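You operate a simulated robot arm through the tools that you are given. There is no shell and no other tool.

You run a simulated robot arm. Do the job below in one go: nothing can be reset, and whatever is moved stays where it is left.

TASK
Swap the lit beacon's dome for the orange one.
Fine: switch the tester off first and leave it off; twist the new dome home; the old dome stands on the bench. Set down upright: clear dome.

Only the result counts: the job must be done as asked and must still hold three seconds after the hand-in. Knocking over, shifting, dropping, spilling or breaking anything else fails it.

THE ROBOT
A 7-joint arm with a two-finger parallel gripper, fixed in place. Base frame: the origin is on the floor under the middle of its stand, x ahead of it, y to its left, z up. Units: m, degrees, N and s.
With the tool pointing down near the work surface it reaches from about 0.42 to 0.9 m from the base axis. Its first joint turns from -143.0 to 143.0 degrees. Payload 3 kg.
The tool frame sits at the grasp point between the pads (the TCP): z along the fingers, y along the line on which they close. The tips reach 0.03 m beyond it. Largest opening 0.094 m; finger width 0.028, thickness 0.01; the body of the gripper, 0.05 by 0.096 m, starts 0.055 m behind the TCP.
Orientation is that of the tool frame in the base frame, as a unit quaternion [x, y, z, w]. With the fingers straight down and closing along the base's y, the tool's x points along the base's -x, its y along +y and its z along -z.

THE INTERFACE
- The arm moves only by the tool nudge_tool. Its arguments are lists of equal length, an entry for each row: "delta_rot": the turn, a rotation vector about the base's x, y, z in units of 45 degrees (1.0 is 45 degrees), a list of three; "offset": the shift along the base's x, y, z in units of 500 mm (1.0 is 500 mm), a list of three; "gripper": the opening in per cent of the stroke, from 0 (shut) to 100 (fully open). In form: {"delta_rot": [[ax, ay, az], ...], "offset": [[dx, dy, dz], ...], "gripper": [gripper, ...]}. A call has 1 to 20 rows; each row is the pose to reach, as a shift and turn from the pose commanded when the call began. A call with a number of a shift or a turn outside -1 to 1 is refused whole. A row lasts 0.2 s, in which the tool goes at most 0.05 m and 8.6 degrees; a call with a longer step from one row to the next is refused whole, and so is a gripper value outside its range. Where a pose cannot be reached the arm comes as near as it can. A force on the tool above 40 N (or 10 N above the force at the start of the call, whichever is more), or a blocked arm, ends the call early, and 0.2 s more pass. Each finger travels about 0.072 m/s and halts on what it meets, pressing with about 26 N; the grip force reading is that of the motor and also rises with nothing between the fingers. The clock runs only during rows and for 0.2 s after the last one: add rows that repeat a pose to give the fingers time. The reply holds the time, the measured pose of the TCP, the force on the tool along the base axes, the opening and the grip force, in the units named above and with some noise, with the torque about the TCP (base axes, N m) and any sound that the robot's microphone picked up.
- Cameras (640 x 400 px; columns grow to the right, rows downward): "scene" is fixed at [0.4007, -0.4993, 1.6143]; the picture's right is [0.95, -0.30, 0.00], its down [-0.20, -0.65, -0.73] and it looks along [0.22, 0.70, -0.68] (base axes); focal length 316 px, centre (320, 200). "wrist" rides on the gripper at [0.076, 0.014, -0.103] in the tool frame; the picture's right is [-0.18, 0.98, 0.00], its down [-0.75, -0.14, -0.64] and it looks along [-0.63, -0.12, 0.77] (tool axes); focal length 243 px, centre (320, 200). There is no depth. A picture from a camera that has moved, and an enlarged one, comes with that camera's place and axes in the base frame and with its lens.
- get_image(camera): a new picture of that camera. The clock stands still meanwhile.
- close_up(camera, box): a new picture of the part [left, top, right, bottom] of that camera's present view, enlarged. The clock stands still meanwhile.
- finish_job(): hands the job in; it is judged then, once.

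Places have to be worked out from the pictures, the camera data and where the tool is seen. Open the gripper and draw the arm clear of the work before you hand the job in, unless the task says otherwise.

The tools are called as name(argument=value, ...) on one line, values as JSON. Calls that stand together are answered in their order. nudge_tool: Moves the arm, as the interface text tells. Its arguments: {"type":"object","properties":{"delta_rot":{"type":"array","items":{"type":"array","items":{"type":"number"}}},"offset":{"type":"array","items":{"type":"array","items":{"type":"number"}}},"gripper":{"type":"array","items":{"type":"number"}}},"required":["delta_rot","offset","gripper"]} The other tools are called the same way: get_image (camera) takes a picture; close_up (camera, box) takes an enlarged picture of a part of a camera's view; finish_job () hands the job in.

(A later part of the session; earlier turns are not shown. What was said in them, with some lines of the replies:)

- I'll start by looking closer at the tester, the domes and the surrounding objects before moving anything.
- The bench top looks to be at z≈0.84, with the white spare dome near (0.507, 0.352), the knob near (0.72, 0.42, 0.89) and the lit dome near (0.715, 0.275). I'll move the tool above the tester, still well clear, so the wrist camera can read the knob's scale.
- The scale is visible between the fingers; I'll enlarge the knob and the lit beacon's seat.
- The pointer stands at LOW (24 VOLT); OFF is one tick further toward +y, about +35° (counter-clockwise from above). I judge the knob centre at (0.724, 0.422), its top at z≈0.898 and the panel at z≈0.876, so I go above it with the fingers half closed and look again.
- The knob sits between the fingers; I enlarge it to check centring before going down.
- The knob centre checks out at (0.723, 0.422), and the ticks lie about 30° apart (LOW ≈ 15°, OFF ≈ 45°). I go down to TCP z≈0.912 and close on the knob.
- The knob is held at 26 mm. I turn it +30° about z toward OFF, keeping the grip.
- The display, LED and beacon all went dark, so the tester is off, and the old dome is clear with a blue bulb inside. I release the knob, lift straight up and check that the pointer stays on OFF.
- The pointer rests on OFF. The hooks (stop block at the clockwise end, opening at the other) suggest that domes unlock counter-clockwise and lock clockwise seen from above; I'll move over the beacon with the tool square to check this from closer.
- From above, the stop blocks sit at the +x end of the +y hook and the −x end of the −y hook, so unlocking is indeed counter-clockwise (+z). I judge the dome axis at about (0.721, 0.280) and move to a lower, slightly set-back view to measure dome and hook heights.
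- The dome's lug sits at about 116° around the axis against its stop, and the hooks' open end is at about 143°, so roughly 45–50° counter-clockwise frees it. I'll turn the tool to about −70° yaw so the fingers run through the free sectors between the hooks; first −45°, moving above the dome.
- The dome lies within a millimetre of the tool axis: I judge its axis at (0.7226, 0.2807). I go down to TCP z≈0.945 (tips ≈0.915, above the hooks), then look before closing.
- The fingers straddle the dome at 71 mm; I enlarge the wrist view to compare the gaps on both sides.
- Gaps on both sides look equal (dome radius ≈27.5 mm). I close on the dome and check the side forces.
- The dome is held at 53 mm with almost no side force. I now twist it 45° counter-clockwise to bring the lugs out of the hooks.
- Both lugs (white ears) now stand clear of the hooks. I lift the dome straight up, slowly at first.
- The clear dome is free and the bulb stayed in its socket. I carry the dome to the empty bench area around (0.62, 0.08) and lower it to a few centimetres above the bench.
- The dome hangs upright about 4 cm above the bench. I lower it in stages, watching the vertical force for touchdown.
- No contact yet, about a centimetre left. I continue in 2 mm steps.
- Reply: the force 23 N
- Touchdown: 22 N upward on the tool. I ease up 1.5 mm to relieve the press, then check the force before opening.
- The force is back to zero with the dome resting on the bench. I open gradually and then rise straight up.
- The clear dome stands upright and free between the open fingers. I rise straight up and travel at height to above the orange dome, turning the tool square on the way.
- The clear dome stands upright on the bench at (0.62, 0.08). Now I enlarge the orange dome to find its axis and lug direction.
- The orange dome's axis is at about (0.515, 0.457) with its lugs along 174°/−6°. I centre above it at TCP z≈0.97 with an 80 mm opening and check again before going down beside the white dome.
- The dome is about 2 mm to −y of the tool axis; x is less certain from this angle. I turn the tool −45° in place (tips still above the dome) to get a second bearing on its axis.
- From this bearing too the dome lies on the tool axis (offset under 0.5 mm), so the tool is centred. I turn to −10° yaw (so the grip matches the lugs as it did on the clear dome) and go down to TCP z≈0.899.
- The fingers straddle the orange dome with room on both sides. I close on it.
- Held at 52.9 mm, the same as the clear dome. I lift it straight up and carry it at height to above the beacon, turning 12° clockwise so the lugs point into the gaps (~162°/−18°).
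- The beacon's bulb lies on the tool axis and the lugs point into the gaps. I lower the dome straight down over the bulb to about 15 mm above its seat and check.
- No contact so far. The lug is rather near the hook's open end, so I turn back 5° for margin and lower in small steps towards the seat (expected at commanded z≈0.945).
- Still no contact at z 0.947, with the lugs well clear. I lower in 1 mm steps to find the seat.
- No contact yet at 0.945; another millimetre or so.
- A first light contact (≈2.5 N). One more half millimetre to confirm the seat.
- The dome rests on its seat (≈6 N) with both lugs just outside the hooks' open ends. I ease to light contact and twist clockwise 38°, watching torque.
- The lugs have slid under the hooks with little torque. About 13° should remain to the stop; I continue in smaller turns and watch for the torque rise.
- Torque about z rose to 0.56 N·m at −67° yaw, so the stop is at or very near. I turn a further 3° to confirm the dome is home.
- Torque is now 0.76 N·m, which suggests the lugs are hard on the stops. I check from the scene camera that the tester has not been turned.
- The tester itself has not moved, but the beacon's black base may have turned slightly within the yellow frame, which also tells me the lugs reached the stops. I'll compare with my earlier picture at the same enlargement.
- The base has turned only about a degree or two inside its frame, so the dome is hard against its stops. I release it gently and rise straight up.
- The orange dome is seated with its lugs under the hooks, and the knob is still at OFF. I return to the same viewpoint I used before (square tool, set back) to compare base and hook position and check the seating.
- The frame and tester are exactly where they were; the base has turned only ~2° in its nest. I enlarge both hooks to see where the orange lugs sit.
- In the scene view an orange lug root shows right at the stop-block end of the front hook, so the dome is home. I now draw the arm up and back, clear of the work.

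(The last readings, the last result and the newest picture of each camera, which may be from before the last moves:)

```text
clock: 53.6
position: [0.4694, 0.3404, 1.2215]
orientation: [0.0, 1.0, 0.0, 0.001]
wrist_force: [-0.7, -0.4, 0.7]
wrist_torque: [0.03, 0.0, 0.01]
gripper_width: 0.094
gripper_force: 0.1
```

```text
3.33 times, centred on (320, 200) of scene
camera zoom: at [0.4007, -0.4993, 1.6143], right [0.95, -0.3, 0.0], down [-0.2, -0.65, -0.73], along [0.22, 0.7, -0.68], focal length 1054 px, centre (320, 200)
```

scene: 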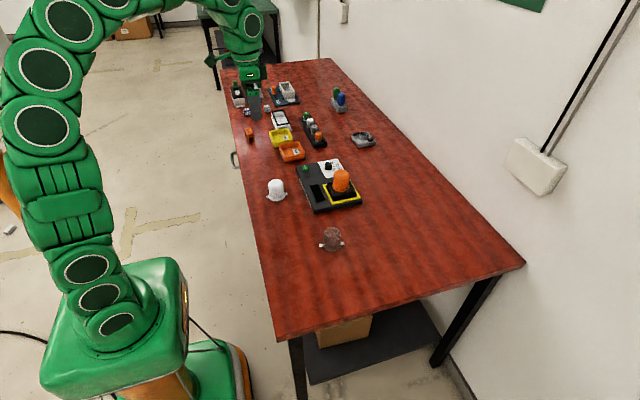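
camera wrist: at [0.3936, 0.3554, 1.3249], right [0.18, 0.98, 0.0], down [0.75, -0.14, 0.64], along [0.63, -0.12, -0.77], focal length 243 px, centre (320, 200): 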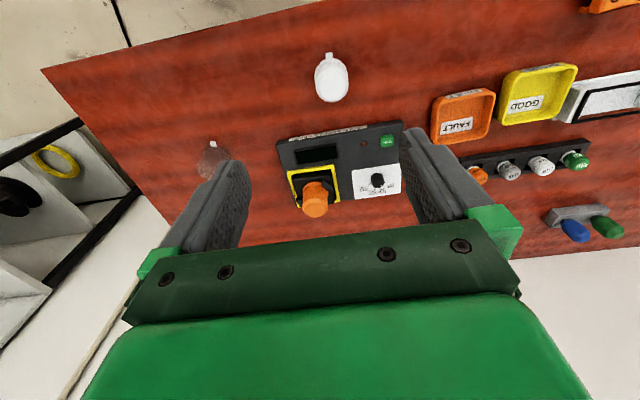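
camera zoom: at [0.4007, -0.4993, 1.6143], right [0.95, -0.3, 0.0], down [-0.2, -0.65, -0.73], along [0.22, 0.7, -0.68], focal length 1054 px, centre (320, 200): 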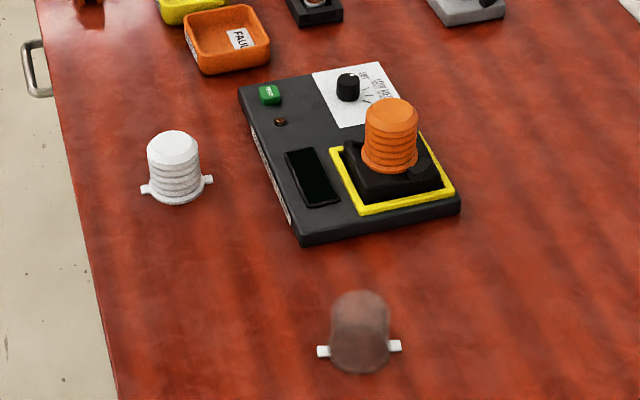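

The orange dome is locked on the beacon and the tester is dark with its knob at OFF. The clear dome stands upright on the bench, the other items show no change in the pictures, and the arm is clear with the gripper open. I hand the job in.

finish_job()

```text
The job is handed in.
```

The beacon now has the orange dome, and I have handed the job in. I haven't seen a verdict on it.

- **Tester:** I turned the knob from LOW to OFF before touching the dome. The display and the LED were dark after that, and the knob was still at OFF in the last pictures.
- **Clear dome:** it stands upright and free on the empty part of the bench, near (0.62, 0.08).
- **Orange dome:** I set it over the bulb and twisted it clockwise until the torque rose to about 0.76 N·m. One lug shows right at the stop in the pictures. I could not see the other lug under its hook.
- **Beacon base:** the last few degrees of twist turned the beacon's black base by about 2 to 4° inside its yellow frame. I left it like that, because trying to square it up risked loosening the dome or moving more.

The tester itself, the white dome and the other items on the bench look unmoved in the pictures. The gripper is open and the arm is clear of the work.
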